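You operate a simulated robot arm through the tools that you are given. There is no shell and no other tool. Be economical: measure what you need, move in short steps, check, and stop when the job is done.

Carry out the task below with a simulated robot arm. There is one attempt and no reset: what you move stays moved.

TASK
Scrub the muddy carrot clean and put it in the cane tray.
Fine: scrub it in the groove of the ribbed board, use the small brush and put the brush back; nothing dropped.
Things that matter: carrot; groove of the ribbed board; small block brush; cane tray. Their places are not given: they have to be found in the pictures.

It is judged by the outcome, as a careful person would: the job done as asked, and still so three seconds after it is handed in. It fails if anything else is knocked over, pushed out of place, dropped, spilled or broken.

THE ROBOT
A 6-joint arm with a two-finger parallel gripper, fixed in place. Base frame: the origin is at the foot of the arm, x ahead of it, y to its left, z up. Lengths are in mm, angles in degrees, forces in N, time in s.
With the tool pointing down near the work surface it reaches from about 220 to 780 mm from the base axis. Its first joint turns from -166.0 to 166.0 degrees. Payload 3.91 kg.
The tool frame sits at the grasp point between the pads (the TCP): z along the fingers, y along the line on which they close. The tips reach 30 mm beyond it. Largest opening 110 mm; finger width 20, thickness 10; the body of the gripper, 48 by 112 mm, starts 55 mm behind the TCP.
Orientation is that of the tool frame in the base frame, as [roll, pitch, yaw] about the fixed x, y, z axes, in that order (R = Rz(yaw) Ry(pitch) Rx(roll)). With the fingers straight down and closing along the base's y, the tool's x points along the base's -x, its y along +y and its z along -z.

THE INTERFACE
- The arm moves only by the tool step_arm. Its argument "plan" is a list of rows, each an object (a shift or turn left out is 0, a gripper value left out holds the last) with "grip": the closure, from 0 (fully open) to 1 (shut); "slide": the shift along the tool's x, y, z in units of 20 mm (1.0 is 20 mm), a list of three; "angular": the turn, a rotation vector about the tool's x, y, z in units of 6 degrees (1.0 is 6 degrees), a list of three. In form: [{"grip": grip, "slide": [x, y, z], "angular": [wx, wy, wz]}, ...]. A call has 1 to 12 rows; each row shifts and turns the commanded pose from where the row before left it, along the tool's axes as they then stand. A call with a number of a shift or a turn outside -1 to 1 is refused whole. A row lasts 0.2 s, in which the tool goes at most 50 mm and 8.6 degrees; a call with a longer step from one row to the next is refused whole, and so is a gripper value outside its range. Where a pose cannot be reached the arm comes as near as it can. A force on the tool above 90 N (or 10 N above the force at the start of the call, whichever is more), or a blocked arm, ends the call early, and 0.2 s more pass. Each finger travels about 45 mm/s and halts on what it meets, pressing with about 26 N; the grip force reading is that of the motor and also rises with nothing between the fingers. The clock runs only during rows and for 0.2 s after the last one: add rows that do not move to give the fingers time. The reply holds the time, the measured pose of the TCP, the force on the tool along the base axes, the opening and the grip force, in the units named above and with some noise, and new pictures: "show" is both (left out), scene, wrist or none.
- Cameras (640 x 400 px; columns grow to the right, rows downward): "scene" is fixed at [214.1, 496.1, 1563.7]; the picture's right is [-0.99, -0.12, 0.00], its down [-0.12, 0.98, -0.18] and it looks along [0.02, -0.18, -0.98] (base axes); focal length 249 px, centre (320, 200). "wrist" rides on the gripper at [-36, 0, -57] in the tool frame; the picture's right is [0.00, -1.00, 0.00], its down [0.97, 0.00, -0.24] and it looks along [0.24, 0.00, 0.97] (tool axes); focal length 218 px, centre (320, 200).
- lift_body(by): slides the trunk up (or, below 0, down) by that many mm; the arm rides with it, the base frame stays. It gives what a move gives, with no picture.
- locate(camera, pixels): there is no depth. For up to 12 entries [column, row, z] of the newest picture of that camera ("zoom" is the newest enlarged one), the place [x, y] in the base frame at which the ray of that pixel passes the height z, good to about 2 mm, but the place of the scene camera against the robot may be out by one fixed shift of up to 18 mm in any direction. It takes no simulated time.
- inspect(camera, box): a new picture of the part [left, top, right, bottom] of that camera's present view, enlarged. It takes no simulated time.
- finish_job(): hands the job in; it is judged then, once.

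Keep the steps short. Do not move on a guess: measure, check each grasp and each placing, and mend mistakes. In all there are 80 turns and 150 pictures (those below and enlarged ones count). Leave the gripper open and the arm clear of the work at the hand-in unless told otherwise, and finish with a single line.

The tools are called after ">>>" by a JSON object that holds its "api" and its "payload". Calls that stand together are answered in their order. step_arm: Moves the arm, as the interface text tells. Its arguments: {"type":"object","properties":{"plan":{"type":"array","items":{"type":"object","properties":{"grip":{"type":"number"},"slide":{"type":"array","items":{"type":"number"}},"angular":{"type":"array","items":{"type":"number"}}}}},"show":{"type":"string","enum":["both","scene","wrist","none"]}},"required":["plan"]} The other tools are called the same way: lift_body (by) slides the trunk up or down; locate (camera, pixels) gives the place at which the rays of pixels pass given heights; inspect (camera, box) takes an enlarged picture of a part of a camera's view; finish_job () hands the job in.

At the start:

```text
time_s: 0.0
tcp_pos: [373.9, 182.3, 1115.1]
tcp_rot: [180.0, 0.1, -179.9]
ft_force: [-0.8, 0.2, 0.2]
opening: 110.2
gripper_force: 0.0
trunk travel left (down, up): [-500.0, 110.0]
```

scene: 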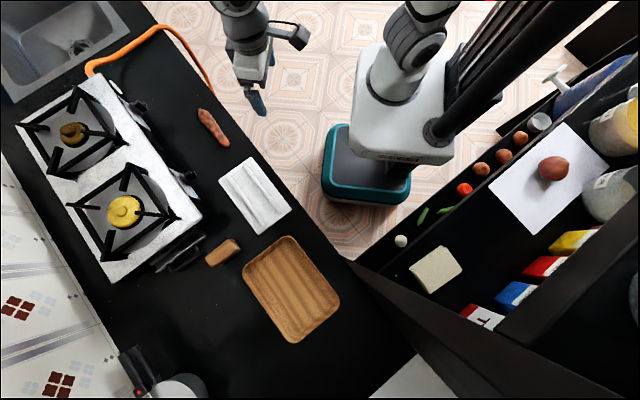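
wrist: 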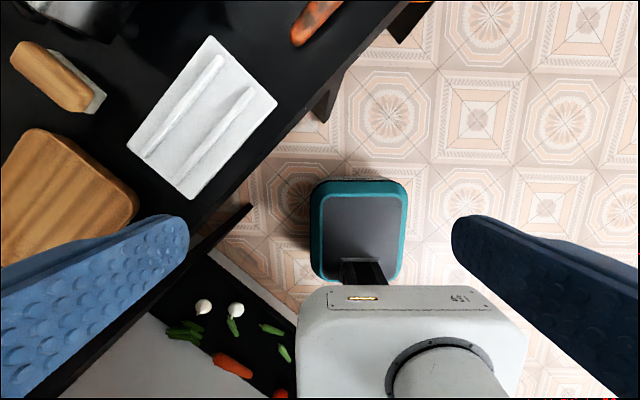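

I see the carrot at about scene (213,127), ribbed board at (255,195), brush at (222,252) and tray at (291,288). I'll enlarge them and measure.

>>> {"api": "inspect", "payload": {"camera": "scene", "box": [180, 90, 350, 200]}}

>>> {"api": "inspect", "payload": {"camera": "scene", "box": [180, 200, 350, 350]}}

>>> {"api": "locate", "payload": {"camera": "scene", "pixels": [[200, 110, 580], [225, 144, 580], [219, 179, 570], [249, 157, 570], [291, 209, 570], [259, 235, 570], [207, 259, 590], [240, 244, 590], [285, 236, 570], [340, 297, 570], [294, 342, 570], [242, 268, 570]]}}

```text
3.64 times, centred on (265, 145) of scene
```

zoom: 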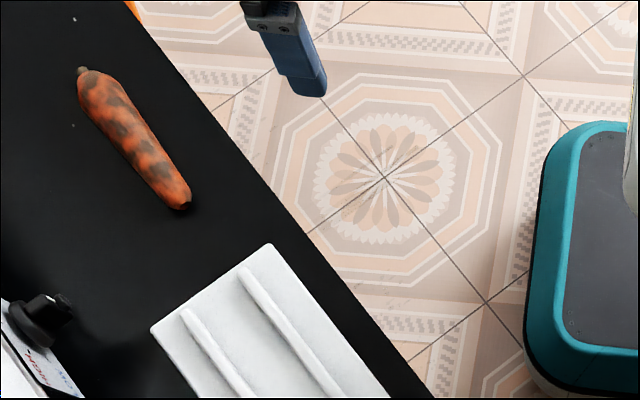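

```text
2.67 times, centred on (265, 275) of scene
```

zoom: 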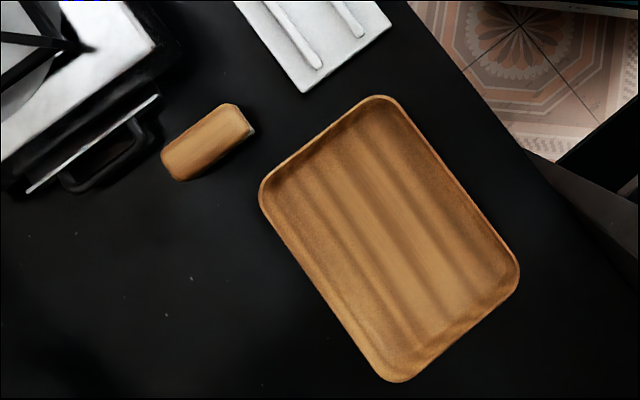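

```text
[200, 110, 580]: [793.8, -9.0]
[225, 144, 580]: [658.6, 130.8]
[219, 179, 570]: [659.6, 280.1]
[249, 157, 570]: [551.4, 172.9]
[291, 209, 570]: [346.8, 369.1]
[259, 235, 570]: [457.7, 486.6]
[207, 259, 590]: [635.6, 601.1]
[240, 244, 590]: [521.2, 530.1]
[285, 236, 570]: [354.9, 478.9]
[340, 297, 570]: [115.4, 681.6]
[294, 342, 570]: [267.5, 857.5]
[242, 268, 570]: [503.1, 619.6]
```

Carrot lies along about 135° near (726,61), parallel to the board's groove. I'll move toward it, turning the fingers to close across it.

>>> {"api": "step_arm", "payload": {"plan": [{"grip": 0, "slide": [-1, -0.35, 0.8]}, {"slide": [-1, -0.35, 0.8]}, {"slide": [-1, -0.35, 0.8]}, {"slide": [-1, -0.35, 0.8]}, {"slide": [-1, -0.35, 0.8]}, {"slide": [-1, -0.35, 0.8]}, {"slide": [-1, -0.35, 0.8]}, {"slide": [-1, -0.35, 0.8]}, {"slide": [-1, -0.35, 0.8]}, {"slide": [-1, -0.35, 0.8]}, {"slide": [-1, -0.35, 0.8]}, {"slide": [-1, -0.35, 0.8]}], "show": "both"}}

```text
time_s: 2.6
tcp_pos: [615.1, 96.3, 920.8]
tcp_rot: [-180.0, 0.0, -179.9]
ft_force: [-0.5, -1.1, -0.7]
opening: 110.1
gripper_force: 0.1
trunk travel left (down, up): [-500.0, 110.0]
```

scene: 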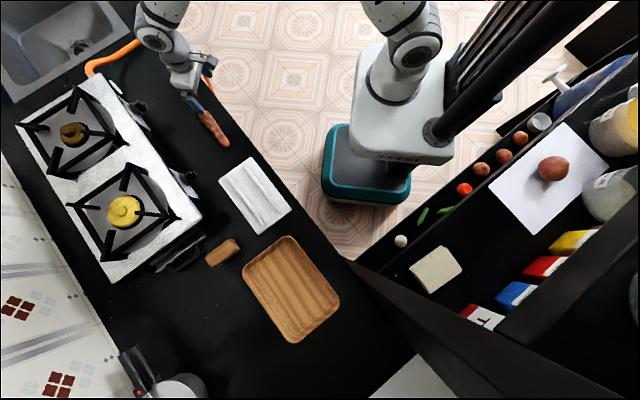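
wrist: 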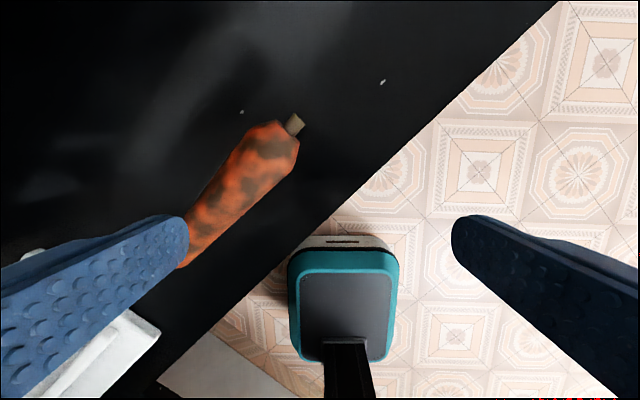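

Carrot stem end at wrist (297,125), body running to (182,265). Measuring with the wrist camera.

>>> {"api": "locate", "payload": {"camera": "wrist", "pixels": [[297, 125, 582], [247, 135, 582], [298, 160, 582], [190, 205, 582], [210, 245, 582], [183, 266, 572], [158, 333, 574], [120, 310, 574], [560, 2, 564], [335, 220, 564]]}}

```text
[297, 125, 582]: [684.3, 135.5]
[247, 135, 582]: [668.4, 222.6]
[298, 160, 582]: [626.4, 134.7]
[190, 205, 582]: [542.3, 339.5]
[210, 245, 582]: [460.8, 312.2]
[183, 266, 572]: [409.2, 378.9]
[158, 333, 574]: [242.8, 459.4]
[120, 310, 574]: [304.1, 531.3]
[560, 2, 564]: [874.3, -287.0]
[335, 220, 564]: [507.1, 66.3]
```

The scene and wrist views disagree if the surface is at z=564. Triangulating the board corner from two wrist views gives z≈808, so the counter is really near 795. Re-measuring at that height.

>>> {"api": "locate", "payload": {"camera": "wrist", "pixels": [[297, 125, 810], [247, 135, 810], [298, 160, 810], [190, 205, 810], [210, 245, 810], [183, 266, 810], [158, 333, 808], [560, 2, 795], [335, 220, 795]]}}

>>> {"api": "locate", "payload": {"camera": "scene", "pixels": [[200, 110, 810], [225, 144, 810], [219, 179, 805], [249, 157, 805], [291, 209, 805], [259, 235, 805], [207, 259, 830], [240, 244, 830], [285, 236, 810], [340, 297, 810], [294, 342, 810], [242, 268, 810]]}}

```text
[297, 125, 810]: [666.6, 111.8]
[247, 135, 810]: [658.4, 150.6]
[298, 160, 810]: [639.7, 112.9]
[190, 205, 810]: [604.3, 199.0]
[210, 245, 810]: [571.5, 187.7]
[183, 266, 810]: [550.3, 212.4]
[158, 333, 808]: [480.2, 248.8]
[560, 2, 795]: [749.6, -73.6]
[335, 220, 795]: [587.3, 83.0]
```

```text
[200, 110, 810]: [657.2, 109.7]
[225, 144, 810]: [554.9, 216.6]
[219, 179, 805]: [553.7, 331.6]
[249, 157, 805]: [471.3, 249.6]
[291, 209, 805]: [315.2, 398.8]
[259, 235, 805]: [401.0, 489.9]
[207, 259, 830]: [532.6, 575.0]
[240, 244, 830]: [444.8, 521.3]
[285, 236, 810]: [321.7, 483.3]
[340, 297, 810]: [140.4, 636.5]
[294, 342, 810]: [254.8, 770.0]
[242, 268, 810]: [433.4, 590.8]
```

Both cameras now agree within about 9 mm. The carrot centre is near (607,162). I'll move above it and turn 45°.

>>> {"api": "step_arm", "payload": {"plan": [{"slide": [0.1, 0.85, 0]}, {"slide": [0.1, 0.85, 0]}, {"slide": [0.1, 0.85, 0]}, {"slide": [0.1, 0.8, 0]}, {"angular": [0, 0, 1]}, {"angular": [0, 0, 1]}, {"angular": [0, 0, 1]}, {"angular": [0, 0, 1]}, {"angular": [0, 0, 1]}, {"angular": [0, 0, 1]}, {"angular": [0, 0, 1]}, {"angular": [0, 0, 0.5]}], "show": "both"}}

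```text
time_s: 5.2
tcp_pos: [605.4, 165.7, 923.2]
tcp_rot: [180.0, 0.0, 135.0]
ft_force: [0.4, 0.8, 0.6]
opening: 110.2
gripper_force: 0.0
trunk travel left (down, up): [-500.0, 110.0]
```

scene: 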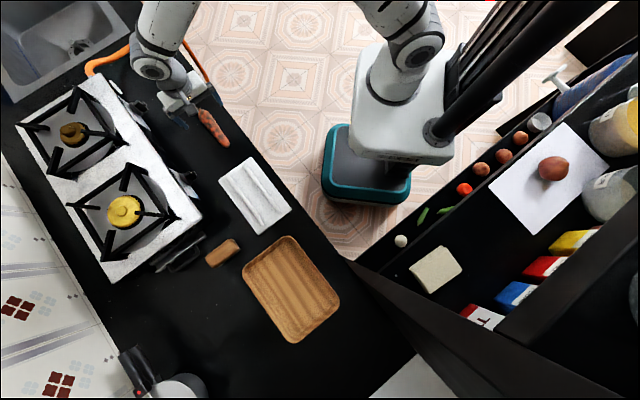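
wrist: 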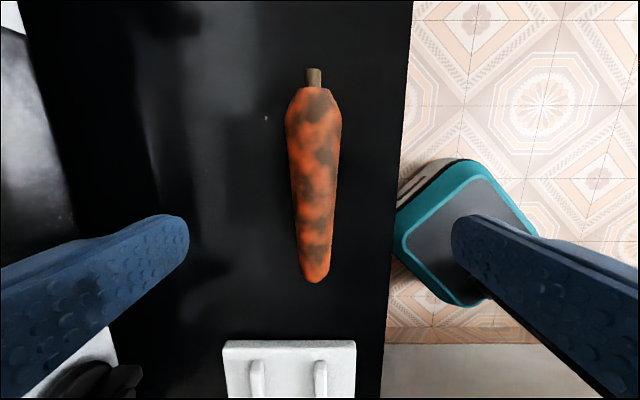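

Carrot is well aligned at column ~314. I'll measure its centre and width, plus the board's ribs.

>>> {"api": "locate", "payload": {"camera": "wrist", "pixels": [[314, 70, 812], [314, 90, 812], [286, 120, 812], [341, 120, 812], [290, 194, 812], [338, 194, 812], [314, 282, 805], [223, 342, 805], [356, 341, 805], [257, 361, 815], [320, 361, 815]]}}

>>> {"api": "inspect", "payload": {"camera": "wrist", "box": [200, 240, 400, 400]}}

```text
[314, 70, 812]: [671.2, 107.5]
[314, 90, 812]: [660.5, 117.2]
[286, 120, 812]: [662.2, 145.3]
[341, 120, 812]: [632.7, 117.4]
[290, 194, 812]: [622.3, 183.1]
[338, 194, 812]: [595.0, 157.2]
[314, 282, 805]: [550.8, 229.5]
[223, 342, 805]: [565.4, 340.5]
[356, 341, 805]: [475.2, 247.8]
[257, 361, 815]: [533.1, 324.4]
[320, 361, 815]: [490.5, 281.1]
```

```text
2.50 times, centred on (300, 320) of wrist
```

zoom: 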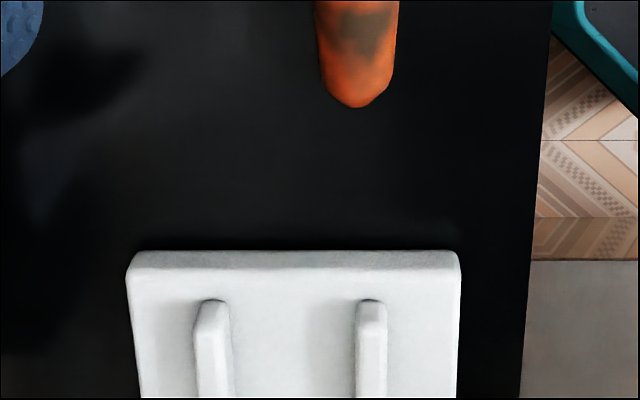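

Carrot axis passes through about (609,170), width ~38; ribs are ~61 apart. The gap (~48) is narrower than my fingers round the carrot, so I'll want a shallow grasp. I'll descend around the carrot, partly closed, and stop high to check.

>>> {"api": "step_arm", "payload": {"plan": [{"grip": 0.25, "slide": [-0.25, 0.23, 0]}, {"slide": [0, 0, 1]}, {"slide": [0, 0, 1]}, {"slide": [0, 0, 1]}, {"slide": [0, 0, 0.9]}, {}], "show": "wrist"}}

```text
time_s: 6.6
tcp_pos: [613.1, 165.4, 846.0]
tcp_rot: [-179.9, 0.0, 135.0]
ft_force: [0.2, 0.5, 0.0]
opening: 82.6
gripper_force: 0.0
trunk travel left (down, up): [-500.0, 110.0]
```

wrist: 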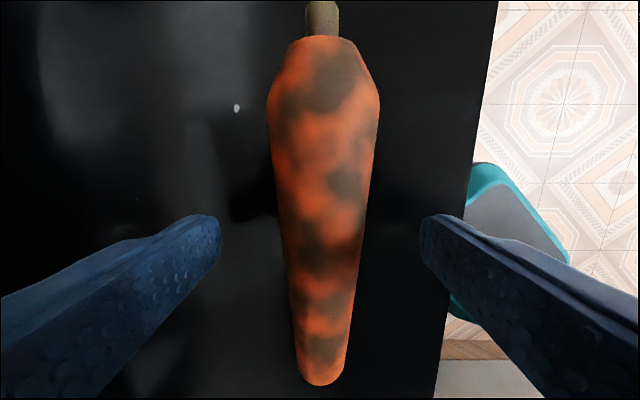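

Using a speck's parallax, the counter is at z≈795, so the carrot axis is near 814. I'll lower 10 mm (tips ~806) and close.

>>> {"api": "step_arm", "payload": {"plan": [{"slide": [0, 0, 0.5]}, {"grip": 0.55}, {"grip": 0.75}, {"grip": 0.85}, {}, {}, {}], "show": "wrist"}}

```text
time_s: 8.2
tcp_pos: [612.8, 166.0, 835.1]
tcp_rot: [179.9, -0.1, 135.0]
ft_force: [-0.1, -0.4, 0.0]
opening: 34.3
gripper_force: 26.2
trunk travel left (down, up): [-500.0, 110.0]
```

wrist: 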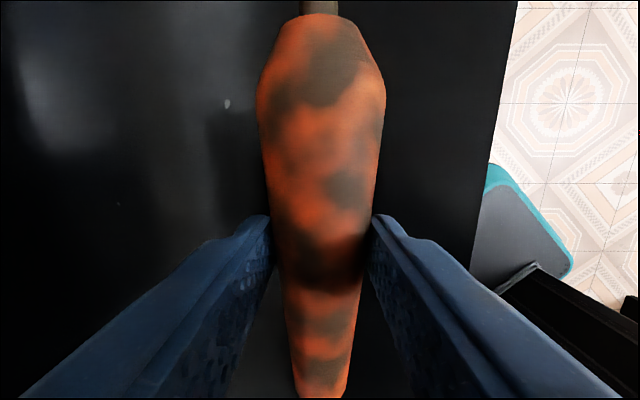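

Gripped at 34 mm with 26 N. Lifting 60 mm and checking the hold.

>>> {"api": "step_arm", "payload": {"plan": [{"grip": 1, "slide": [0, 0, -0.5]}, {"slide": [0, 0, -1]}, {"slide": [0, 0, -1]}, {"slide": [0, 0, -1]}, {}], "show": "wrist"}}

```text
time_s: 9.4
tcp_pos: [611.2, 163.8, 904.0]
tcp_rot: [179.9, 0.0, 135.0]
ft_force: [0.1, 0.0, 0.3]
opening: 0.2
gripper_force: 26.4
trunk travel left (down, up): [-500.0, 110.0]
```

wrist: 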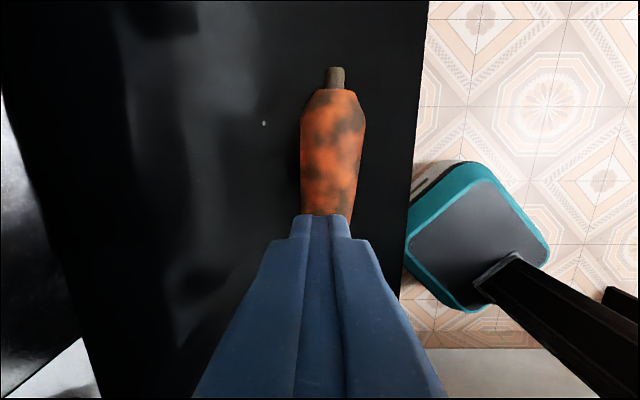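

The grasp was too shallow and slipped off; the carrot is still on the counter. I'll open and look.

>>> {"api": "step_arm", "payload": {"plan": [{"grip": 0.25}, {}, {}, {}, {}], "show": "wrist"}}

>>> {"api": "inspect", "payload": {"camera": "wrist", "box": [220, 40, 460, 340]}}

>>> {"api": "locate", "payload": {"camera": "wrist", "pixels": [[303, 120, 814], [363, 120, 814], [303, 190, 814], [358, 190, 814]]}}

```text
time_s: 10.6
tcp_pos: [612.1, 163.2, 904.0]
tcp_rot: [180.0, 0.0, 135.1]
ft_force: [0.9, 0.1, 0.2]
opening: 82.4
gripper_force: 0.0
trunk travel left (down, up): [-500.0, 110.0]
```

wrist: 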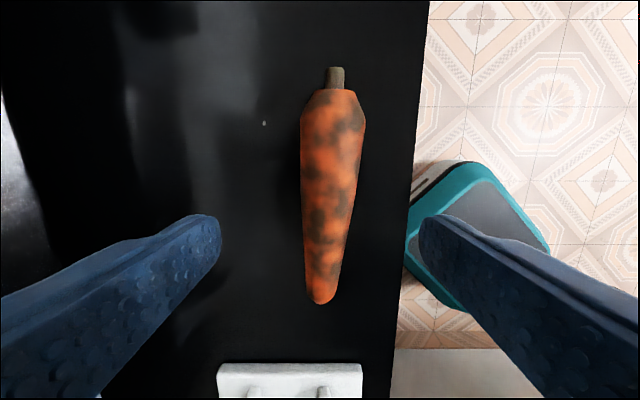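

```text
1.33 times, centred on (340, 190) of wrist
```

zoom: 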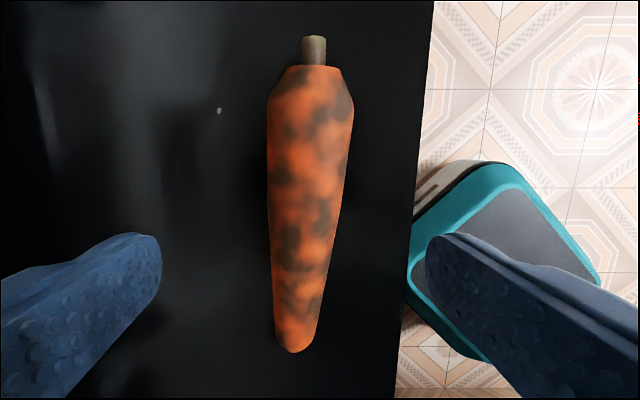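

```text
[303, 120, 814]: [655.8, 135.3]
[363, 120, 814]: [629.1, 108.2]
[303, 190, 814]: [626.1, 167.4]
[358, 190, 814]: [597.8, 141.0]
```

The carrot rolled about 6 mm sideways and stays put. I'll shift −6.4 mm in tool y and go deeper: tips ~801, below the carrot's axis at ~814.

>>> {"api": "step_arm", "payload": {"plan": [{"slide": [0, -0.32, 0.4]}, {"slide": [0, 0, 1]}, {"slide": [0, 0, 1]}, {"slide": [0, 0, 0.9]}, {"slide": [0, 0, 0.35]}, {}], "show": "wrist"}}

```text
time_s: 12.0
tcp_pos: [608.2, 159.9, 833.3]
tcp_rot: [180.0, 0.0, 135.0]
ft_force: [0.7, 0.1, 0.0]
opening: 82.6
gripper_force: 0.1
trunk travel left (down, up): [-500.0, 110.0]
```

wrist: 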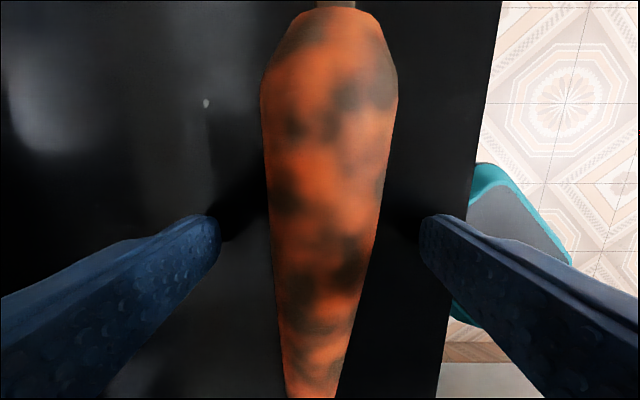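

Axis leans ~3° clockwise; I'll turn 2.4°, lower 3.5 mm and close.

>>> {"api": "step_arm", "payload": {"plan": [{"slide": [0, 0, 0.17], "angular": [0, 0, 0.4]}, {"grip": 0.5}, {"grip": 0.7}, {"grip": 0.8}, {}, {}], "show": "none"}}

>>> {"api": "step_arm", "payload": {"plan": [{"grip": 1, "slide": [0, 0, -0.25]}, {"slide": [0, 0, -0.25]}, {"slide": [0, 0, -0.25]}, {}], "show": "wrist"}}

```text
time_s: 13.4
tcp_pos: [608.2, 160.2, 830.2]
tcp_rot: [-180.0, -0.1, 132.6]
ft_force: [-0.5, -1.4, 4.9]
opening: 32.4
gripper_force: 26.3
trunk travel left (down, up): [-500.0, 110.0]
```

```text
time_s: 14.4
tcp_pos: [607.5, 159.6, 844.4]
tcp_rot: [180.0, -0.1, 132.7]
ft_force: [-0.3, 0.9, 0.5]
opening: 32.3
gripper_force: 25.6
trunk travel left (down, up): [-500.0, 110.0]
```

wrist: 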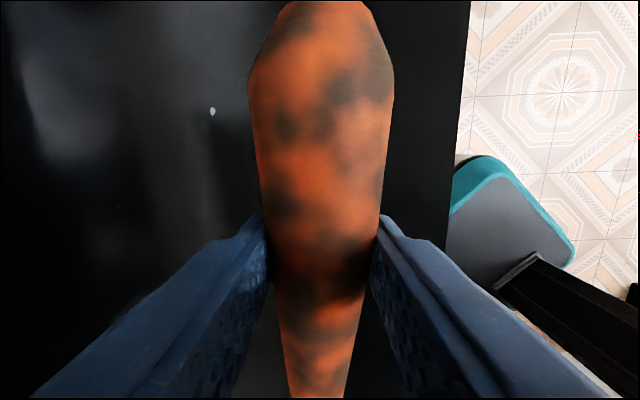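

Carrot is held and rises with the gripper. Lifting and starting toward the board along the groove direction.

>>> {"api": "step_arm", "payload": {"plan": [{"slide": [0, 0, -1]}, {"slide": [0, 0, -1]}, {"slide": [0, 0, -1]}, {"slide": [0, 0, -1], "angular": [0, 0, -0.4]}, {"slide": [0.9, 0.25, 0]}, {"slide": [0.9, 0.25, 0]}, {"slide": [0.9, 0.25, 0]}, {"slide": [0.9, 0.25, 0]}, {"slide": [0.9, 0.2, 0]}, {"slide": [0.9, 0.2, 0]}, {"slide": [0.9, 0.2, 0]}], "show": "both"}}

```text
time_s: 16.8
tcp_pos: [542.5, 271.7, 924.3]
tcp_rot: [179.9, 0.0, 134.9]
ft_force: [0.4, -0.3, 0.2]
opening: 32.2
gripper_force: 25.8
trunk travel left (down, up): [-500.0, 110.0]
```

scene: 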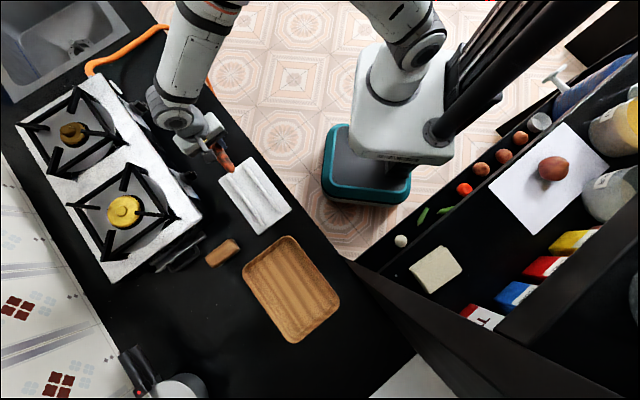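
wrist: 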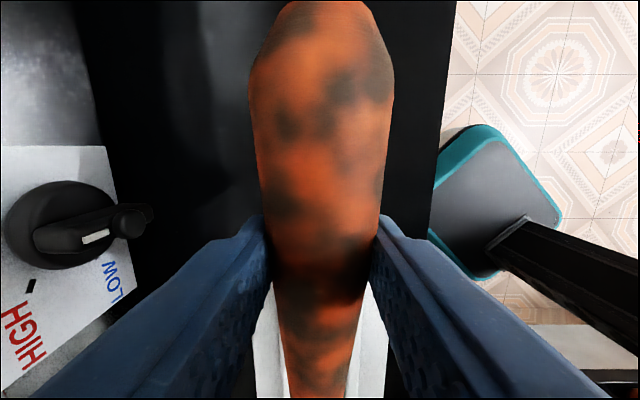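

Held well and aligned. Moving 127 mm on to be over the groove.

>>> {"api": "step_arm", "payload": {"plan": [{"slide": [0.91, 0, 0]}, {"slide": [0.91, 0, 0]}, {"slide": [0.91, 0, 0]}, {"slide": [0.91, 0, 0]}, {"slide": [0.91, 0, 0]}, {"slide": [0.91, 0, 0]}, {"slide": [0.91, 0, 0]}, {}], "show": "both"}}

>>> {"api": "inspect", "payload": {"camera": "scene", "box": [180, 130, 340, 260]}}

```text
time_s: 18.6
tcp_pos: [450.4, 366.3, 925.2]
tcp_rot: [-180.0, -0.1, 135.0]
ft_force: [-0.4, -0.2, -1.5]
opening: 32.1
gripper_force: 25.9
trunk travel left (down, up): [-500.0, 110.0]
```

scene: 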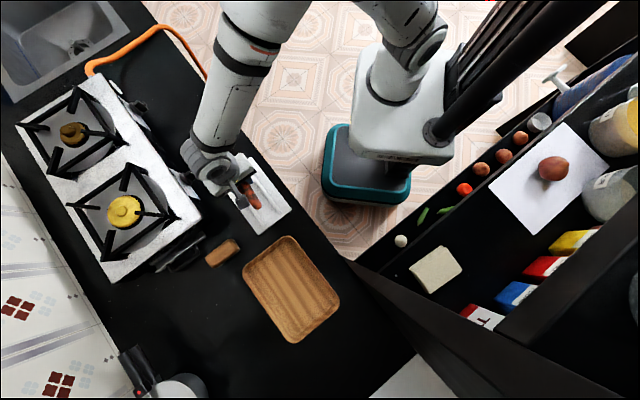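
wrist: 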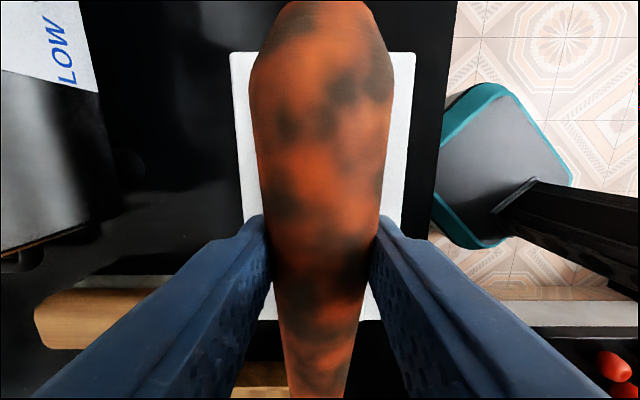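

```text
3.08 times, centred on (260, 195) of scene
```

zoom: 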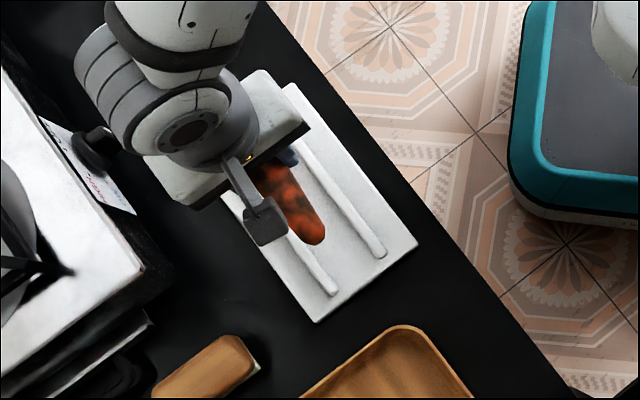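

Measuring the board in this wrist view to centre the carrot on the groove.

>>> {"api": "locate", "payload": {"camera": "wrist", "pixels": [[231, 53, 806], [416, 53, 806], [243, 210, 806], [402, 230, 806], [401, 210, 806], [257, 320, 806], [385, 320, 806], [240, 276, 798]]}}

>>> {"api": "inspect", "payload": {"camera": "wrist", "box": [200, 20, 440, 220]}}

```text
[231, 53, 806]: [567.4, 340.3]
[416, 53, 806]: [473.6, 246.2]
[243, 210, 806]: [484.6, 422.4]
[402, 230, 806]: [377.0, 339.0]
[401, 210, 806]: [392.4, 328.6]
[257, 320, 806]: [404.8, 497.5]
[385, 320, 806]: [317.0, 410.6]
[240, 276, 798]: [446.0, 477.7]
```

```text
2.00 times, centred on (320, 120) of wrist
```

zoom: 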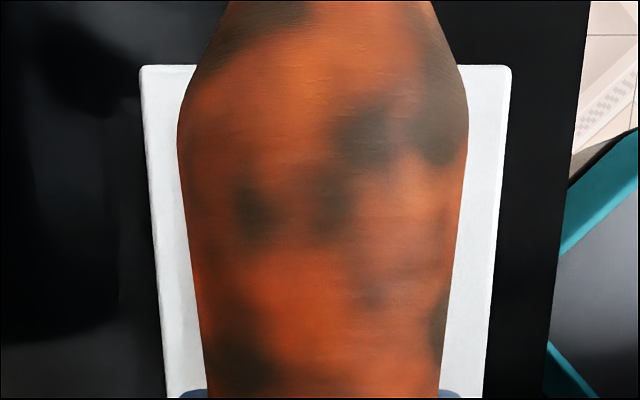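

The carrot is on the groove's centre line within 2 mm and centred lengthwise. Lowering to about 848 then in fine steps.

>>> {"api": "step_arm", "payload": {"plan": [{"slide": [0, 0, 1]}, {"slide": [0, 0, 1]}, {"slide": [0, 0, 1]}, {"slide": [0, 0, 0.85]}, {}], "show": "scene"}}

>>> {"api": "step_arm", "payload": {"plan": [{"slide": [0, 0, 0.12]}, {"slide": [0, 0, 0.12]}, {}], "show": "none"}}

```text
time_s: 19.8
tcp_pos: [452.1, 362.7, 857.9]
tcp_rot: [179.0, 0.1, 135.1]
ft_force: [4.5, -9.0, 86.2]
opening: 31.9
gripper_force: 26.2
trunk travel left (down, up): [-500.0, 110.0]
```

scene: 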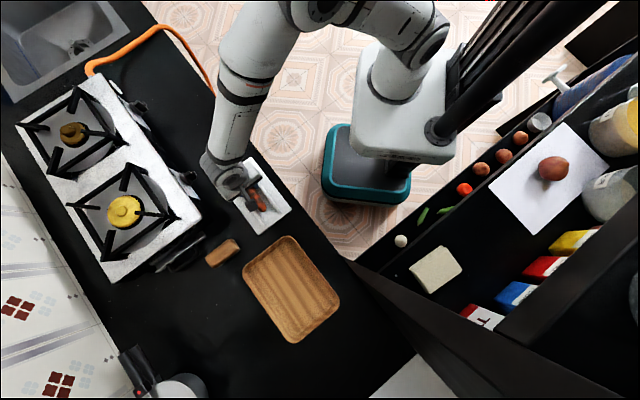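

```text
time_s: 20.2
tcp_pos: [454.2, 365.7, 857.0]
tcp_rot: [178.7, 0.0, 135.1]
ft_force: [-6.3, -6.3, 45.9]
opening: 32.1
gripper_force: 25.8
trunk travel left (down, up): [-500.0, 110.0]
stopped in row 1: the force on the tool passed its limit (the readings are from after the stop); the commanded pose is now the measured one
```

Contact came early at TCP 857 (tips ~827), likely a finger on a rib. Backing off 4 mm and looking.

>>> {"api": "step_arm", "payload": {"plan": [{"slide": [0, 0, -0.2]}, {}], "show": "wrist"}}

>>> {"api": "inspect", "payload": {"camera": "scene", "box": [200, 150, 310, 250]}}

>>> {"api": "inspect", "payload": {"camera": "wrist", "box": [180, 100, 460, 400]}}

```text
time_s: 20.8
tcp_pos: [455.2, 365.1, 857.9]
tcp_rot: [179.0, 0.1, 135.1]
ft_force: [-2.3, 2.4, 27.5]
opening: 32.2
gripper_force: 25.9
trunk travel left (down, up): [-500.0, 110.0]
```

wrist: 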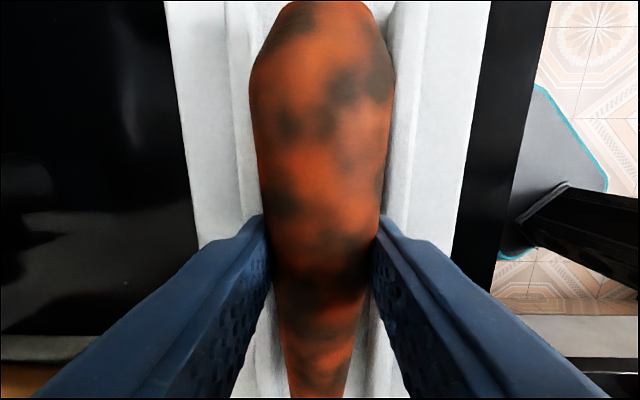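

```text
4.00 times, centred on (255, 200) of scene
```

zoom: 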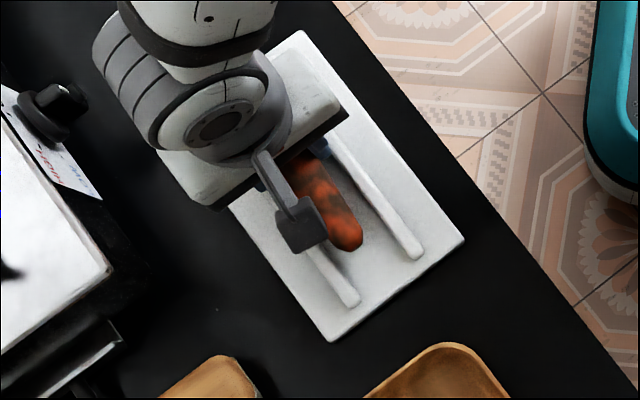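

```text
1.33 times, centred on (320, 250) of wrist
```

zoom: 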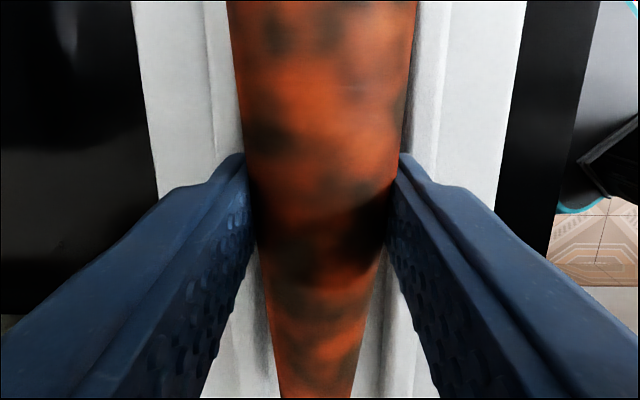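

The fingers sit on the ribs with the carrot centred between them, only a few mm above the groove floor. I'll unload slightly and ease the fingers open by small steps.

>>> {"api": "step_arm", "payload": {"plan": [{"slide": [0, 0, -0.1]}, {}, {"grip": 0.71}, {"grip": 0.7}, {"grip": 0.69}, {"grip": 0.67}, {"grip": 0.65}, {}], "show": "wrist"}}

```text
time_s: 22.6
tcp_pos: [454.4, 365.4, 856.6]
tcp_rot: [179.2, 0.0, 135.2]
ft_force: [2.2, 3.2, 8.3]
opening: 36.4
gripper_force: 0.1
trunk travel left (down, up): [-500.0, 110.0]
```

wrist: 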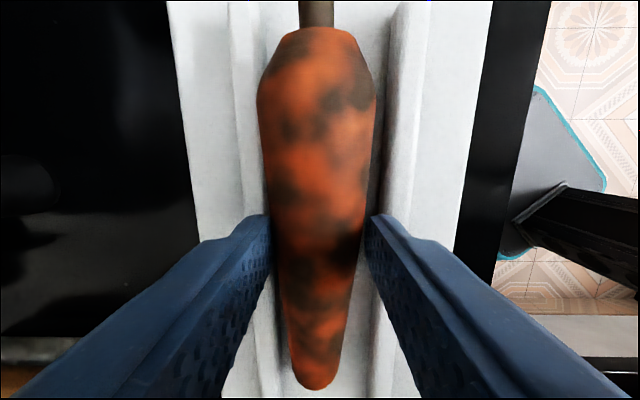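

The carrot is lying in the groove. Rising straight up with a little clearance.

>>> {"api": "step_arm", "payload": {"plan": [{"grip": 0.6, "slide": [0, 0, -0.3]}, {"grip": 0.5, "slide": [0, 0, -0.5]}, {"grip": 0.3, "slide": [0, 0, -1]}, {"slide": [0, 0, -1]}, {"slide": [0, 0, -1]}, {"slide": [0, 0, -1]}, {"slide": [0, 0, -1]}, {"slide": [0, 0, -1]}, {"grip": 0}], "show": "both"}}

>>> {"api": "inspect", "payload": {"camera": "wrist", "box": [200, 40, 440, 340]}}

```text
time_s: 24.6
tcp_pos: [453.7, 363.2, 992.2]
tcp_rot: [179.2, 0.0, 135.1]
ft_force: [0.2, 0.6, 0.2]
opening: 109.9
gripper_force: 0.1
trunk travel left (down, up): [-500.0, 110.0]
```

scene: 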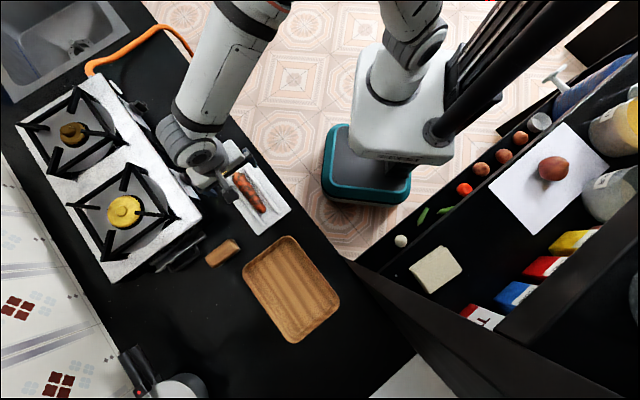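
wrist: 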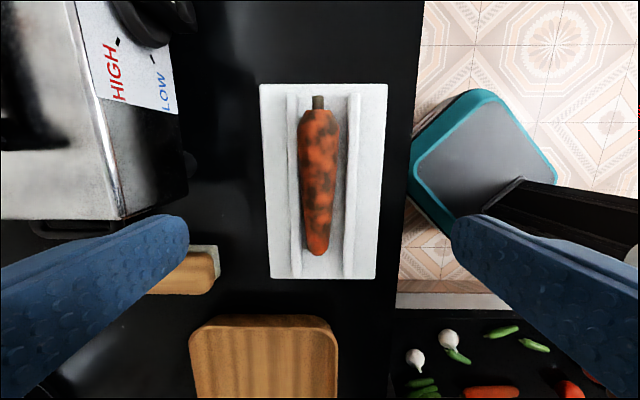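

```text
1.33 times, centred on (320, 190) of wrist
```

zoom: 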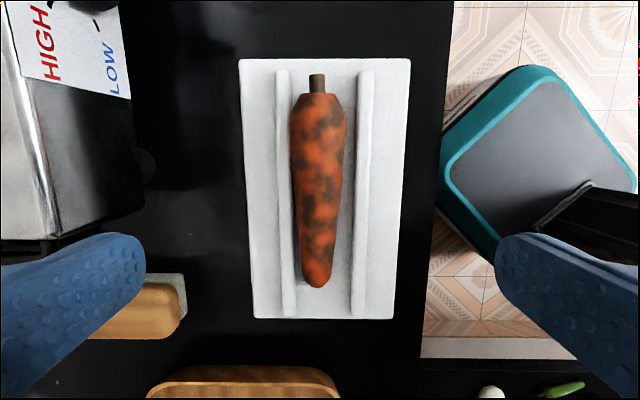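

Carrot rests squarely in the groove. Next the brush near (497,548): I'll move above it.

>>> {"api": "step_arm", "payload": {"plan": [{"slide": [0.55, 0.9, 0]}, {"slide": [0.55, 0.9, 0]}, {"slide": [0.55, 0.9, 0]}, {"slide": [0.55, 0.9, 0]}, {"slide": [0.55, 0.9, 0]}, {"slide": [0.55, 0.9, 0]}, {"slide": [0.55, 0.9, 0]}, {"slide": [0.55, 0.9, 0]}, {"slide": [0.55, 0.9, 0]}, {"angular": [0, 0, -1]}, {"angular": [0, 0, -1]}, {"angular": [0, 0, -1]}], "show": "none"}}

>>> {"api": "step_arm", "payload": {"plan": [{"angular": [0, 0, -1]}, {"angular": [0, 0, -1]}, {"angular": [0, 0, -1]}, {"angular": [0, 0, -1]}, {"angular": [0, 0, -1]}, {"angular": [0, 0, -1]}, {"angular": [0, 0, -1]}, {"angular": [0, 0, -1]}, {"angular": [0, 0, -1]}, {"angular": [0, 0, -0.7]}], "show": "both"}}

```text
time_s: 27.2
tcp_pos: [497.6, 548.5, 995.6]
tcp_rot: [179.2, 0.3, 153.2]
ft_force: [-0.2, 0.1, 0.9]
opening: 109.9
gripper_force: 0.1
trunk travel left (down, up): [-500.0, 110.0]
```

```text
time_s: 29.4
tcp_pos: [497.4, 549.4, 996.6]
tcp_rot: [179.9, 0.8, -148.7]
ft_force: [0.5, 0.0, 0.4]
opening: 110.0
gripper_force: 0.0
trunk travel left (down, up): [-500.0, 110.0]
```

scene: 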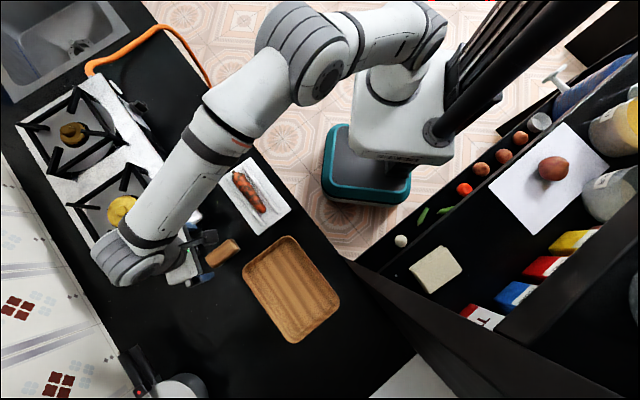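
wrist: 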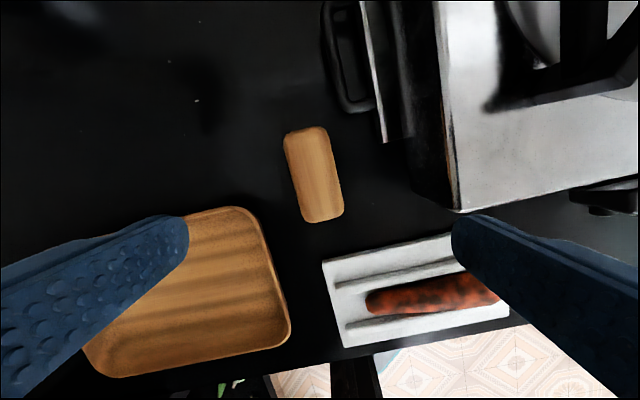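

Brush is at wrist (314,175), leaning ~11° counter-clockwise. Measuring it.

>>> {"api": "locate", "payload": {"camera": "wrist", "pixels": [[284, 133, 830], [325, 127, 830], [344, 214, 830], [303, 222, 830], [345, 112, 830], [383, 140, 830]]}}

>>> {"api": "inspect", "payload": {"camera": "wrist", "box": [240, 80, 400, 260]}}

```text
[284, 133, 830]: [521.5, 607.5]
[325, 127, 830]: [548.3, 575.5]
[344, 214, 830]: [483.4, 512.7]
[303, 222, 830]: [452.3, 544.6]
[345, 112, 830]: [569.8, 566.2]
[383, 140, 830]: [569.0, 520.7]
```

```text
2.22 times, centred on (320, 170) of wrist
```

zoom: 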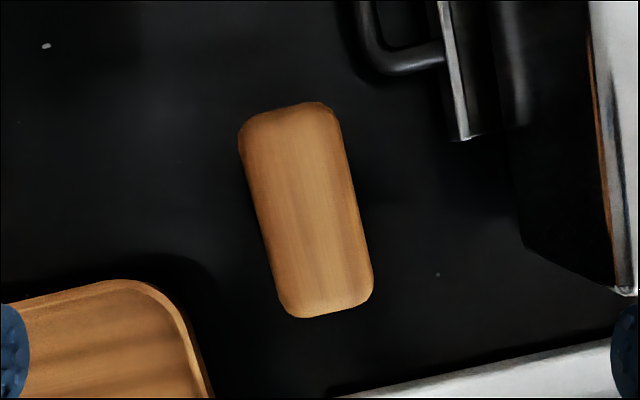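

The brush's long axis is at ~44°, centre ≈(500,560), wood top ≈820 by parallax. Turning 12°, centring and lowering partway.

>>> {"api": "step_arm", "payload": {"plan": [{"slide": [-0.38, 0.37, 0], "angular": [0, 0, -1], "grip": 0.3}, {"angular": [0, 0, -1]}, {"slide": [0, 0, 1]}, {"slide": [0, 0, 1]}, {"slide": [0, 0, 1]}, {"slide": [0, 0, 1]}, {}], "show": "both"}}

>>> {"api": "inspect", "payload": {"camera": "wrist", "box": [200, 40, 480, 300]}}

```text
time_s: 31.0
tcp_pos: [501.1, 560.5, 917.6]
tcp_rot: [180.0, 0.8, -136.7]
ft_force: [-0.3, 0.0, -0.3]
opening: 77.0
gripper_force: 0.1
trunk travel left (down, up): [-500.0, 110.0]
```

scene: 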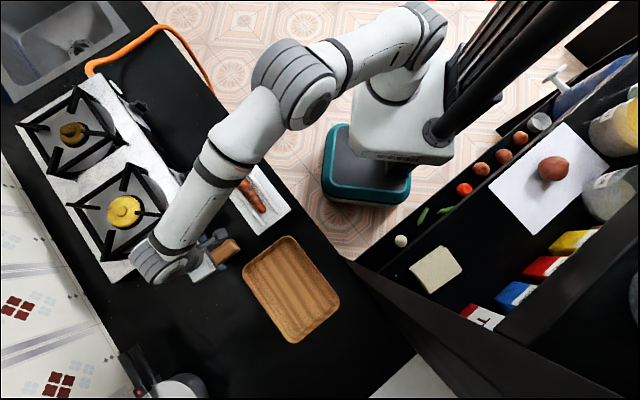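
wrist: 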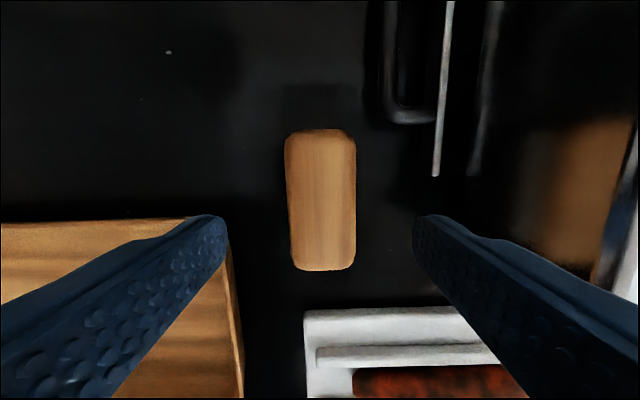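

```text
1.54 times, centred on (340, 170) of wrist
```

zoom: 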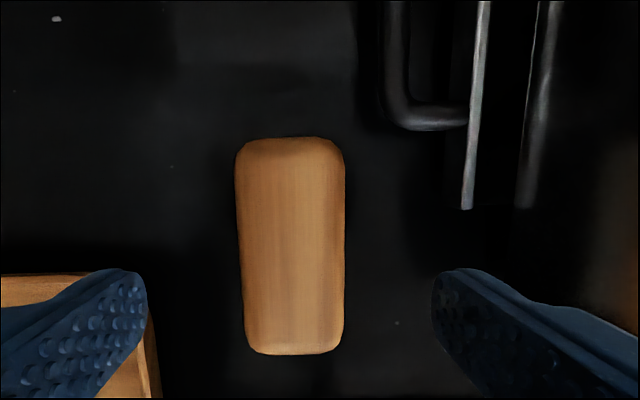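

Well centred (columns 286–355). Check distances of tray rim and drawer handle from the finger paths, and refine the brush height.

>>> {"api": "locate", "payload": {"camera": "wrist", "pixels": [[287, 134, 818], [355, 134, 818], [354, 265, 818], [291, 268, 818], [232, 270, 820], [205, 218, 820], [390, 120, 850], [436, 175, 850], [168, 52, 795]]}}

```text
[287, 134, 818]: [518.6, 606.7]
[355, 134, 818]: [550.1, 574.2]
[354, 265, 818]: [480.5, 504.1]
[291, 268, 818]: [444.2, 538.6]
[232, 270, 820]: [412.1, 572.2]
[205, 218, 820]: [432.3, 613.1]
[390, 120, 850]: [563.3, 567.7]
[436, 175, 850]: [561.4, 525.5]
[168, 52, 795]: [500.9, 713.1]
```

Brush top is probably 820–830. I'll narrow to ~60 mm and descend to TCP ~850, then look.

>>> {"api": "step_arm", "payload": {"plan": [{"grip": 0.45, "slide": [0, 0, 0.6]}, {"slide": [0, 0, 1]}, {"slide": [0, 0, 1]}, {"slide": [0, 0, 0.7]}, {}], "show": "wrist"}}

>>> {"api": "inspect", "payload": {"camera": "wrist", "box": [160, 40, 480, 340]}}

```text
time_s: 32.2
tcp_pos: [501.5, 562.9, 851.9]
tcp_rot: [-179.9, 0.8, -136.8]
ft_force: [0.6, 0.4, -0.3]
opening: 60.3
gripper_force: 0.0
trunk travel left (down, up): [-500.0, 110.0]
```

wrist: 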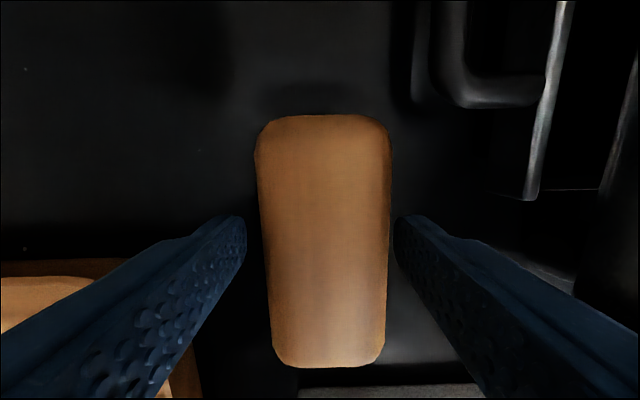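

```text
1.33 times, centred on (320, 190) of wrist
```

zoom: 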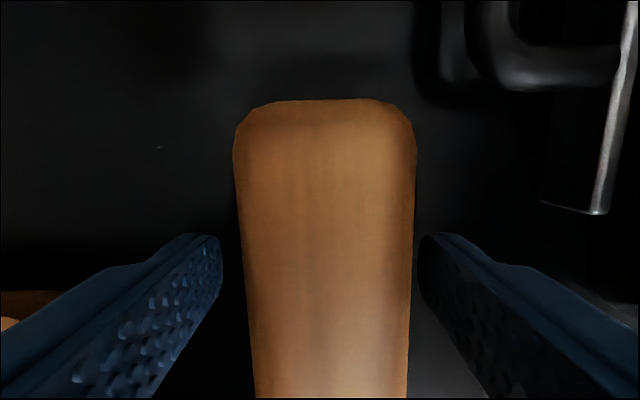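

Scale change puts the brush top at ≈836, with wood down to ≈818 and bristles below. I'll lower 4 mm (tips ~818) and close on the wood.

>>> {"api": "step_arm", "payload": {"plan": [{"slide": [0, -0.07, 0.2]}, {"grip": 0.55}, {"grip": 0.62}, {"grip": 0.75}, {}, {}, {}], "show": "wrist"}}

```text
time_s: 33.8
tcp_pos: [502.0, 560.2, 846.5]
tcp_rot: [180.0, 0.8, -136.7]
ft_force: [0.0, 0.1, -0.5]
opening: 45.7
gripper_force: 25.9
trunk travel left (down, up): [-500.0, 110.0]
```

wrist: 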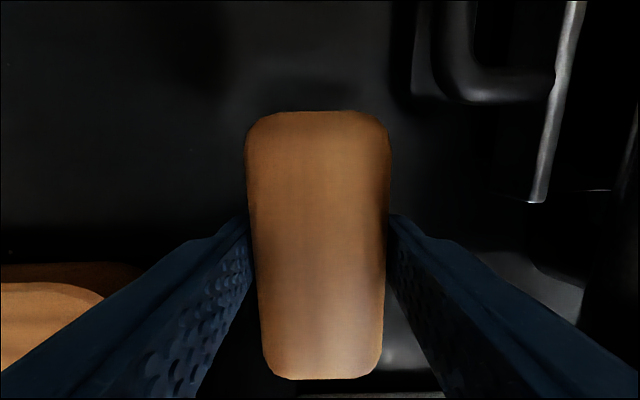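

Gripped at 45.7 mm. Home pose noted: TCP (502,560.2,846.5), yaw −136.7. Small lift to check.

>>> {"api": "step_arm", "payload": {"plan": [{"grip": 0.9, "slide": [0, 0, -0.4]}, {"slide": [0, 0, -0.8]}, {}], "show": "wrist"}}

```text
time_s: 34.6
tcp_pos: [501.8, 560.7, 869.4]
tcp_rot: [-180.0, 0.8, -136.7]
ft_force: [0.2, -0.3, -0.8]
opening: 45.6
gripper_force: 26.1
trunk travel left (down, up): [-500.0, 110.0]
```

wrist: 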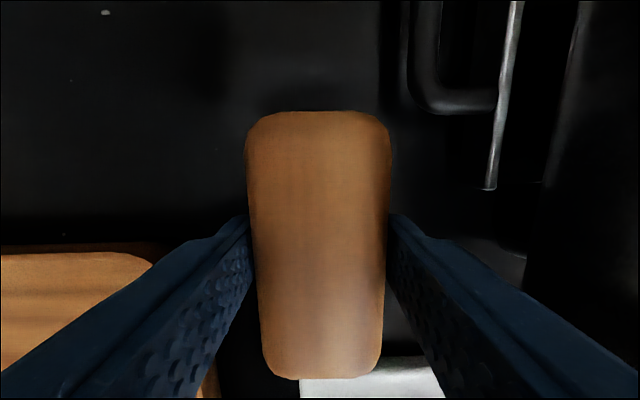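

Brush held firmly; bristle bottom is ~51 mm below the TCP. Lifting and carrying it over the carrot's middle (454,365).

>>> {"api": "step_arm", "payload": {"plan": [{"slide": [0, 0, -1]}, {"slide": [0, 0, -1]}, {"slide": [0.3, -0.2, -1]}, {"slide": [0.9, -0.58, -1]}, {"slide": [0.9, -0.58, -0.5]}, {"slide": [0.9, -0.58, 0]}, {"slide": [0.9, -0.58, 0]}, {"slide": [0.9, -0.58, 0]}, {"slide": [0.9, -0.58, 0]}, {"slide": [0.9, -0.58, 0]}, {"slide": [0.9, -0.58, 0]}, {"slide": [0.9, -0.58, 0]}], "show": "both"}}

```text
time_s: 37.2
tcp_pos: [453.7, 365.5, 956.2]
tcp_rot: [179.9, 0.9, -136.5]
ft_force: [-0.1, -0.2, -0.7]
opening: 45.5
gripper_force: 26.4
trunk travel left (down, up): [-500.0, 110.0]
```

scene: 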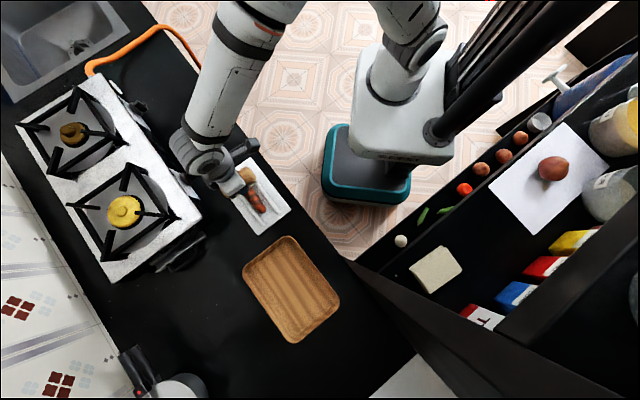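
wrist: 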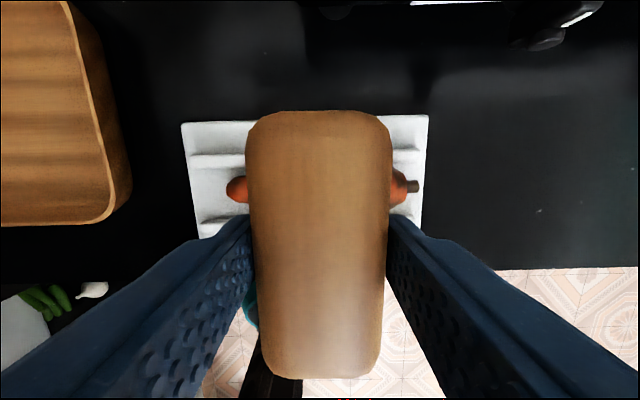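

Carrot visible on both sides of the brush along row ~188. Locating its axis.

>>> {"api": "locate", "payload": {"camera": "wrist", "pixels": [[227, 190, 826], [240, 190, 826], [398, 187, 834], [418, 186, 834]]}}

```text
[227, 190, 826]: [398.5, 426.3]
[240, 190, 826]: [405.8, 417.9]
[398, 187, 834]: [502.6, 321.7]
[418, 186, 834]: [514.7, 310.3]
```

Axis is 4 mm toward −tool x. Correcting and lowering to ~906, just above expected contact.

>>> {"api": "step_arm", "payload": {"plan": [{"slide": [-0.18, 0, 0.7]}, {"slide": [0, 0, 1]}, {"slide": [0, 0, 0.8]}, {}], "show": "none"}}

>>> {"api": "step_arm", "payload": {"plan": [{"slide": [0, 0, 0.2]}, {}], "show": "none"}}

>>> {"api": "step_arm", "payload": {"plan": [{"slide": [0, 0, 0.15]}, {}], "show": "wrist"}}

```text
time_s: 38.2
tcp_pos: [458.6, 369.2, 909.3]
tcp_rot: [180.0, 0.9, -136.6]
ft_force: [0.2, 0.0, -0.9]
opening: 45.5
gripper_force: 25.8
trunk travel left (down, up): [-500.0, 110.0]
```

```text
time_s: 38.8
tcp_pos: [456.3, 368.9, 903.8]
tcp_rot: [180.0, 0.9, -136.6]
ft_force: [-0.5, -0.2, -0.5]
opening: 45.6
gripper_force: 26.4
trunk travel left (down, up): [-500.0, 110.0]
```

```text
time_s: 39.4
tcp_pos: [458.1, 367.6, 902.9]
tcp_rot: [-179.9, 0.8, -136.7]
ft_force: [-0.4, -0.5, -0.9]
opening: 45.8
gripper_force: 25.7
trunk travel left (down, up): [-500.0, 110.0]
```

wrist: 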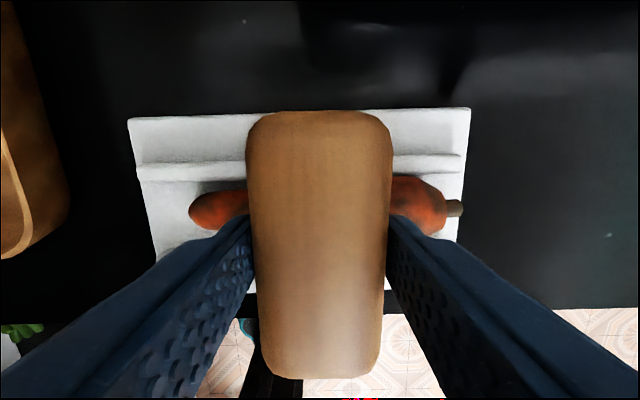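

No contact yet at 903. Continuing in 2–3 mm steps.

>>> {"api": "step_arm", "payload": {"plan": [{"slide": [0, 0, 0.12]}, {}], "show": "none"}}

>>> {"api": "step_arm", "payload": {"plan": [{"slide": [0, 0, 0.12]}, {}], "show": "none"}}

>>> {"api": "step_arm", "payload": {"plan": [{"slide": [0, 0, 0.12]}, {}], "show": "none"}}

```text
time_s: 40.0
tcp_pos: [457.0, 368.6, 897.8]
tcp_rot: [180.0, 0.8, -136.7]
ft_force: [-0.6, 0.7, -0.6]
opening: 45.6
gripper_force: 26.1
trunk travel left (down, up): [-500.0, 110.0]
```

```text
time_s: 40.6
tcp_pos: [457.0, 369.6, 897.1]
tcp_rot: [180.0, 0.7, -136.7]
ft_force: [-0.2, -0.1, 0.6]
opening: 45.6
gripper_force: 25.7
trunk travel left (down, up): [-500.0, 110.0]
```

```text
time_s: 41.2
tcp_pos: [456.7, 368.3, 894.9]
tcp_rot: [-180.0, 0.8, -136.7]
ft_force: [0.6, 0.8, -0.4]
opening: 45.4
gripper_force: 25.5
trunk travel left (down, up): [-500.0, 110.0]
```

>>> {"api": "step_arm", "payload": {"plan": [{"slide": [0, 0, 0.12]}, {}], "show": "none"}}

>>> {"api": "step_arm", "payload": {"plan": [{"slide": [0, 0, 0.12]}, {}], "show": "none"}}

>>> {"api": "step_arm", "payload": {"plan": [{"slide": [0, 0, 0.12]}, {}], "show": "wrist"}}

```text
time_s: 41.8
tcp_pos: [457.3, 369.3, 893.8]
tcp_rot: [-179.9, 1.0, -136.7]
ft_force: [-0.1, 2.1, 10.2]
opening: 45.6
gripper_force: 26.3
trunk travel left (down, up): [-500.0, 110.0]
```

```text
time_s: 42.4
tcp_pos: [458.9, 368.6, 891.5]
tcp_rot: [-180.0, 1.0, -136.7]
ft_force: [2.0, 4.9, 26.3]
opening: 45.6
gripper_force: 26.2
trunk travel left (down, up): [-500.0, 110.0]
```

```text
time_s: 43.0
tcp_pos: [457.3, 368.7, 890.1]
tcp_rot: [180.0, 0.8, -136.7]
ft_force: [3.8, -2.2, 22.5]
opening: 45.6
gripper_force: 26.3
trunk travel left (down, up): [-500.0, 110.0]
```

wrist: 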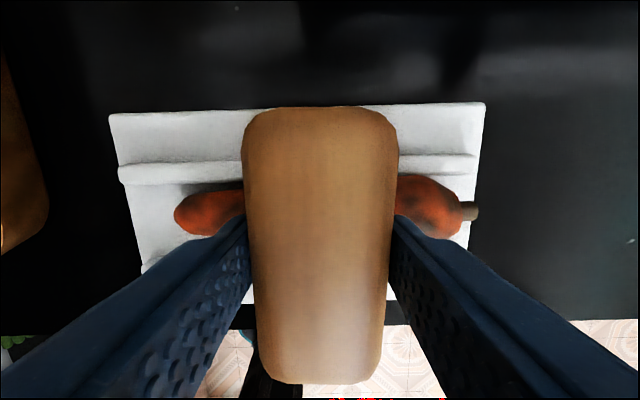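

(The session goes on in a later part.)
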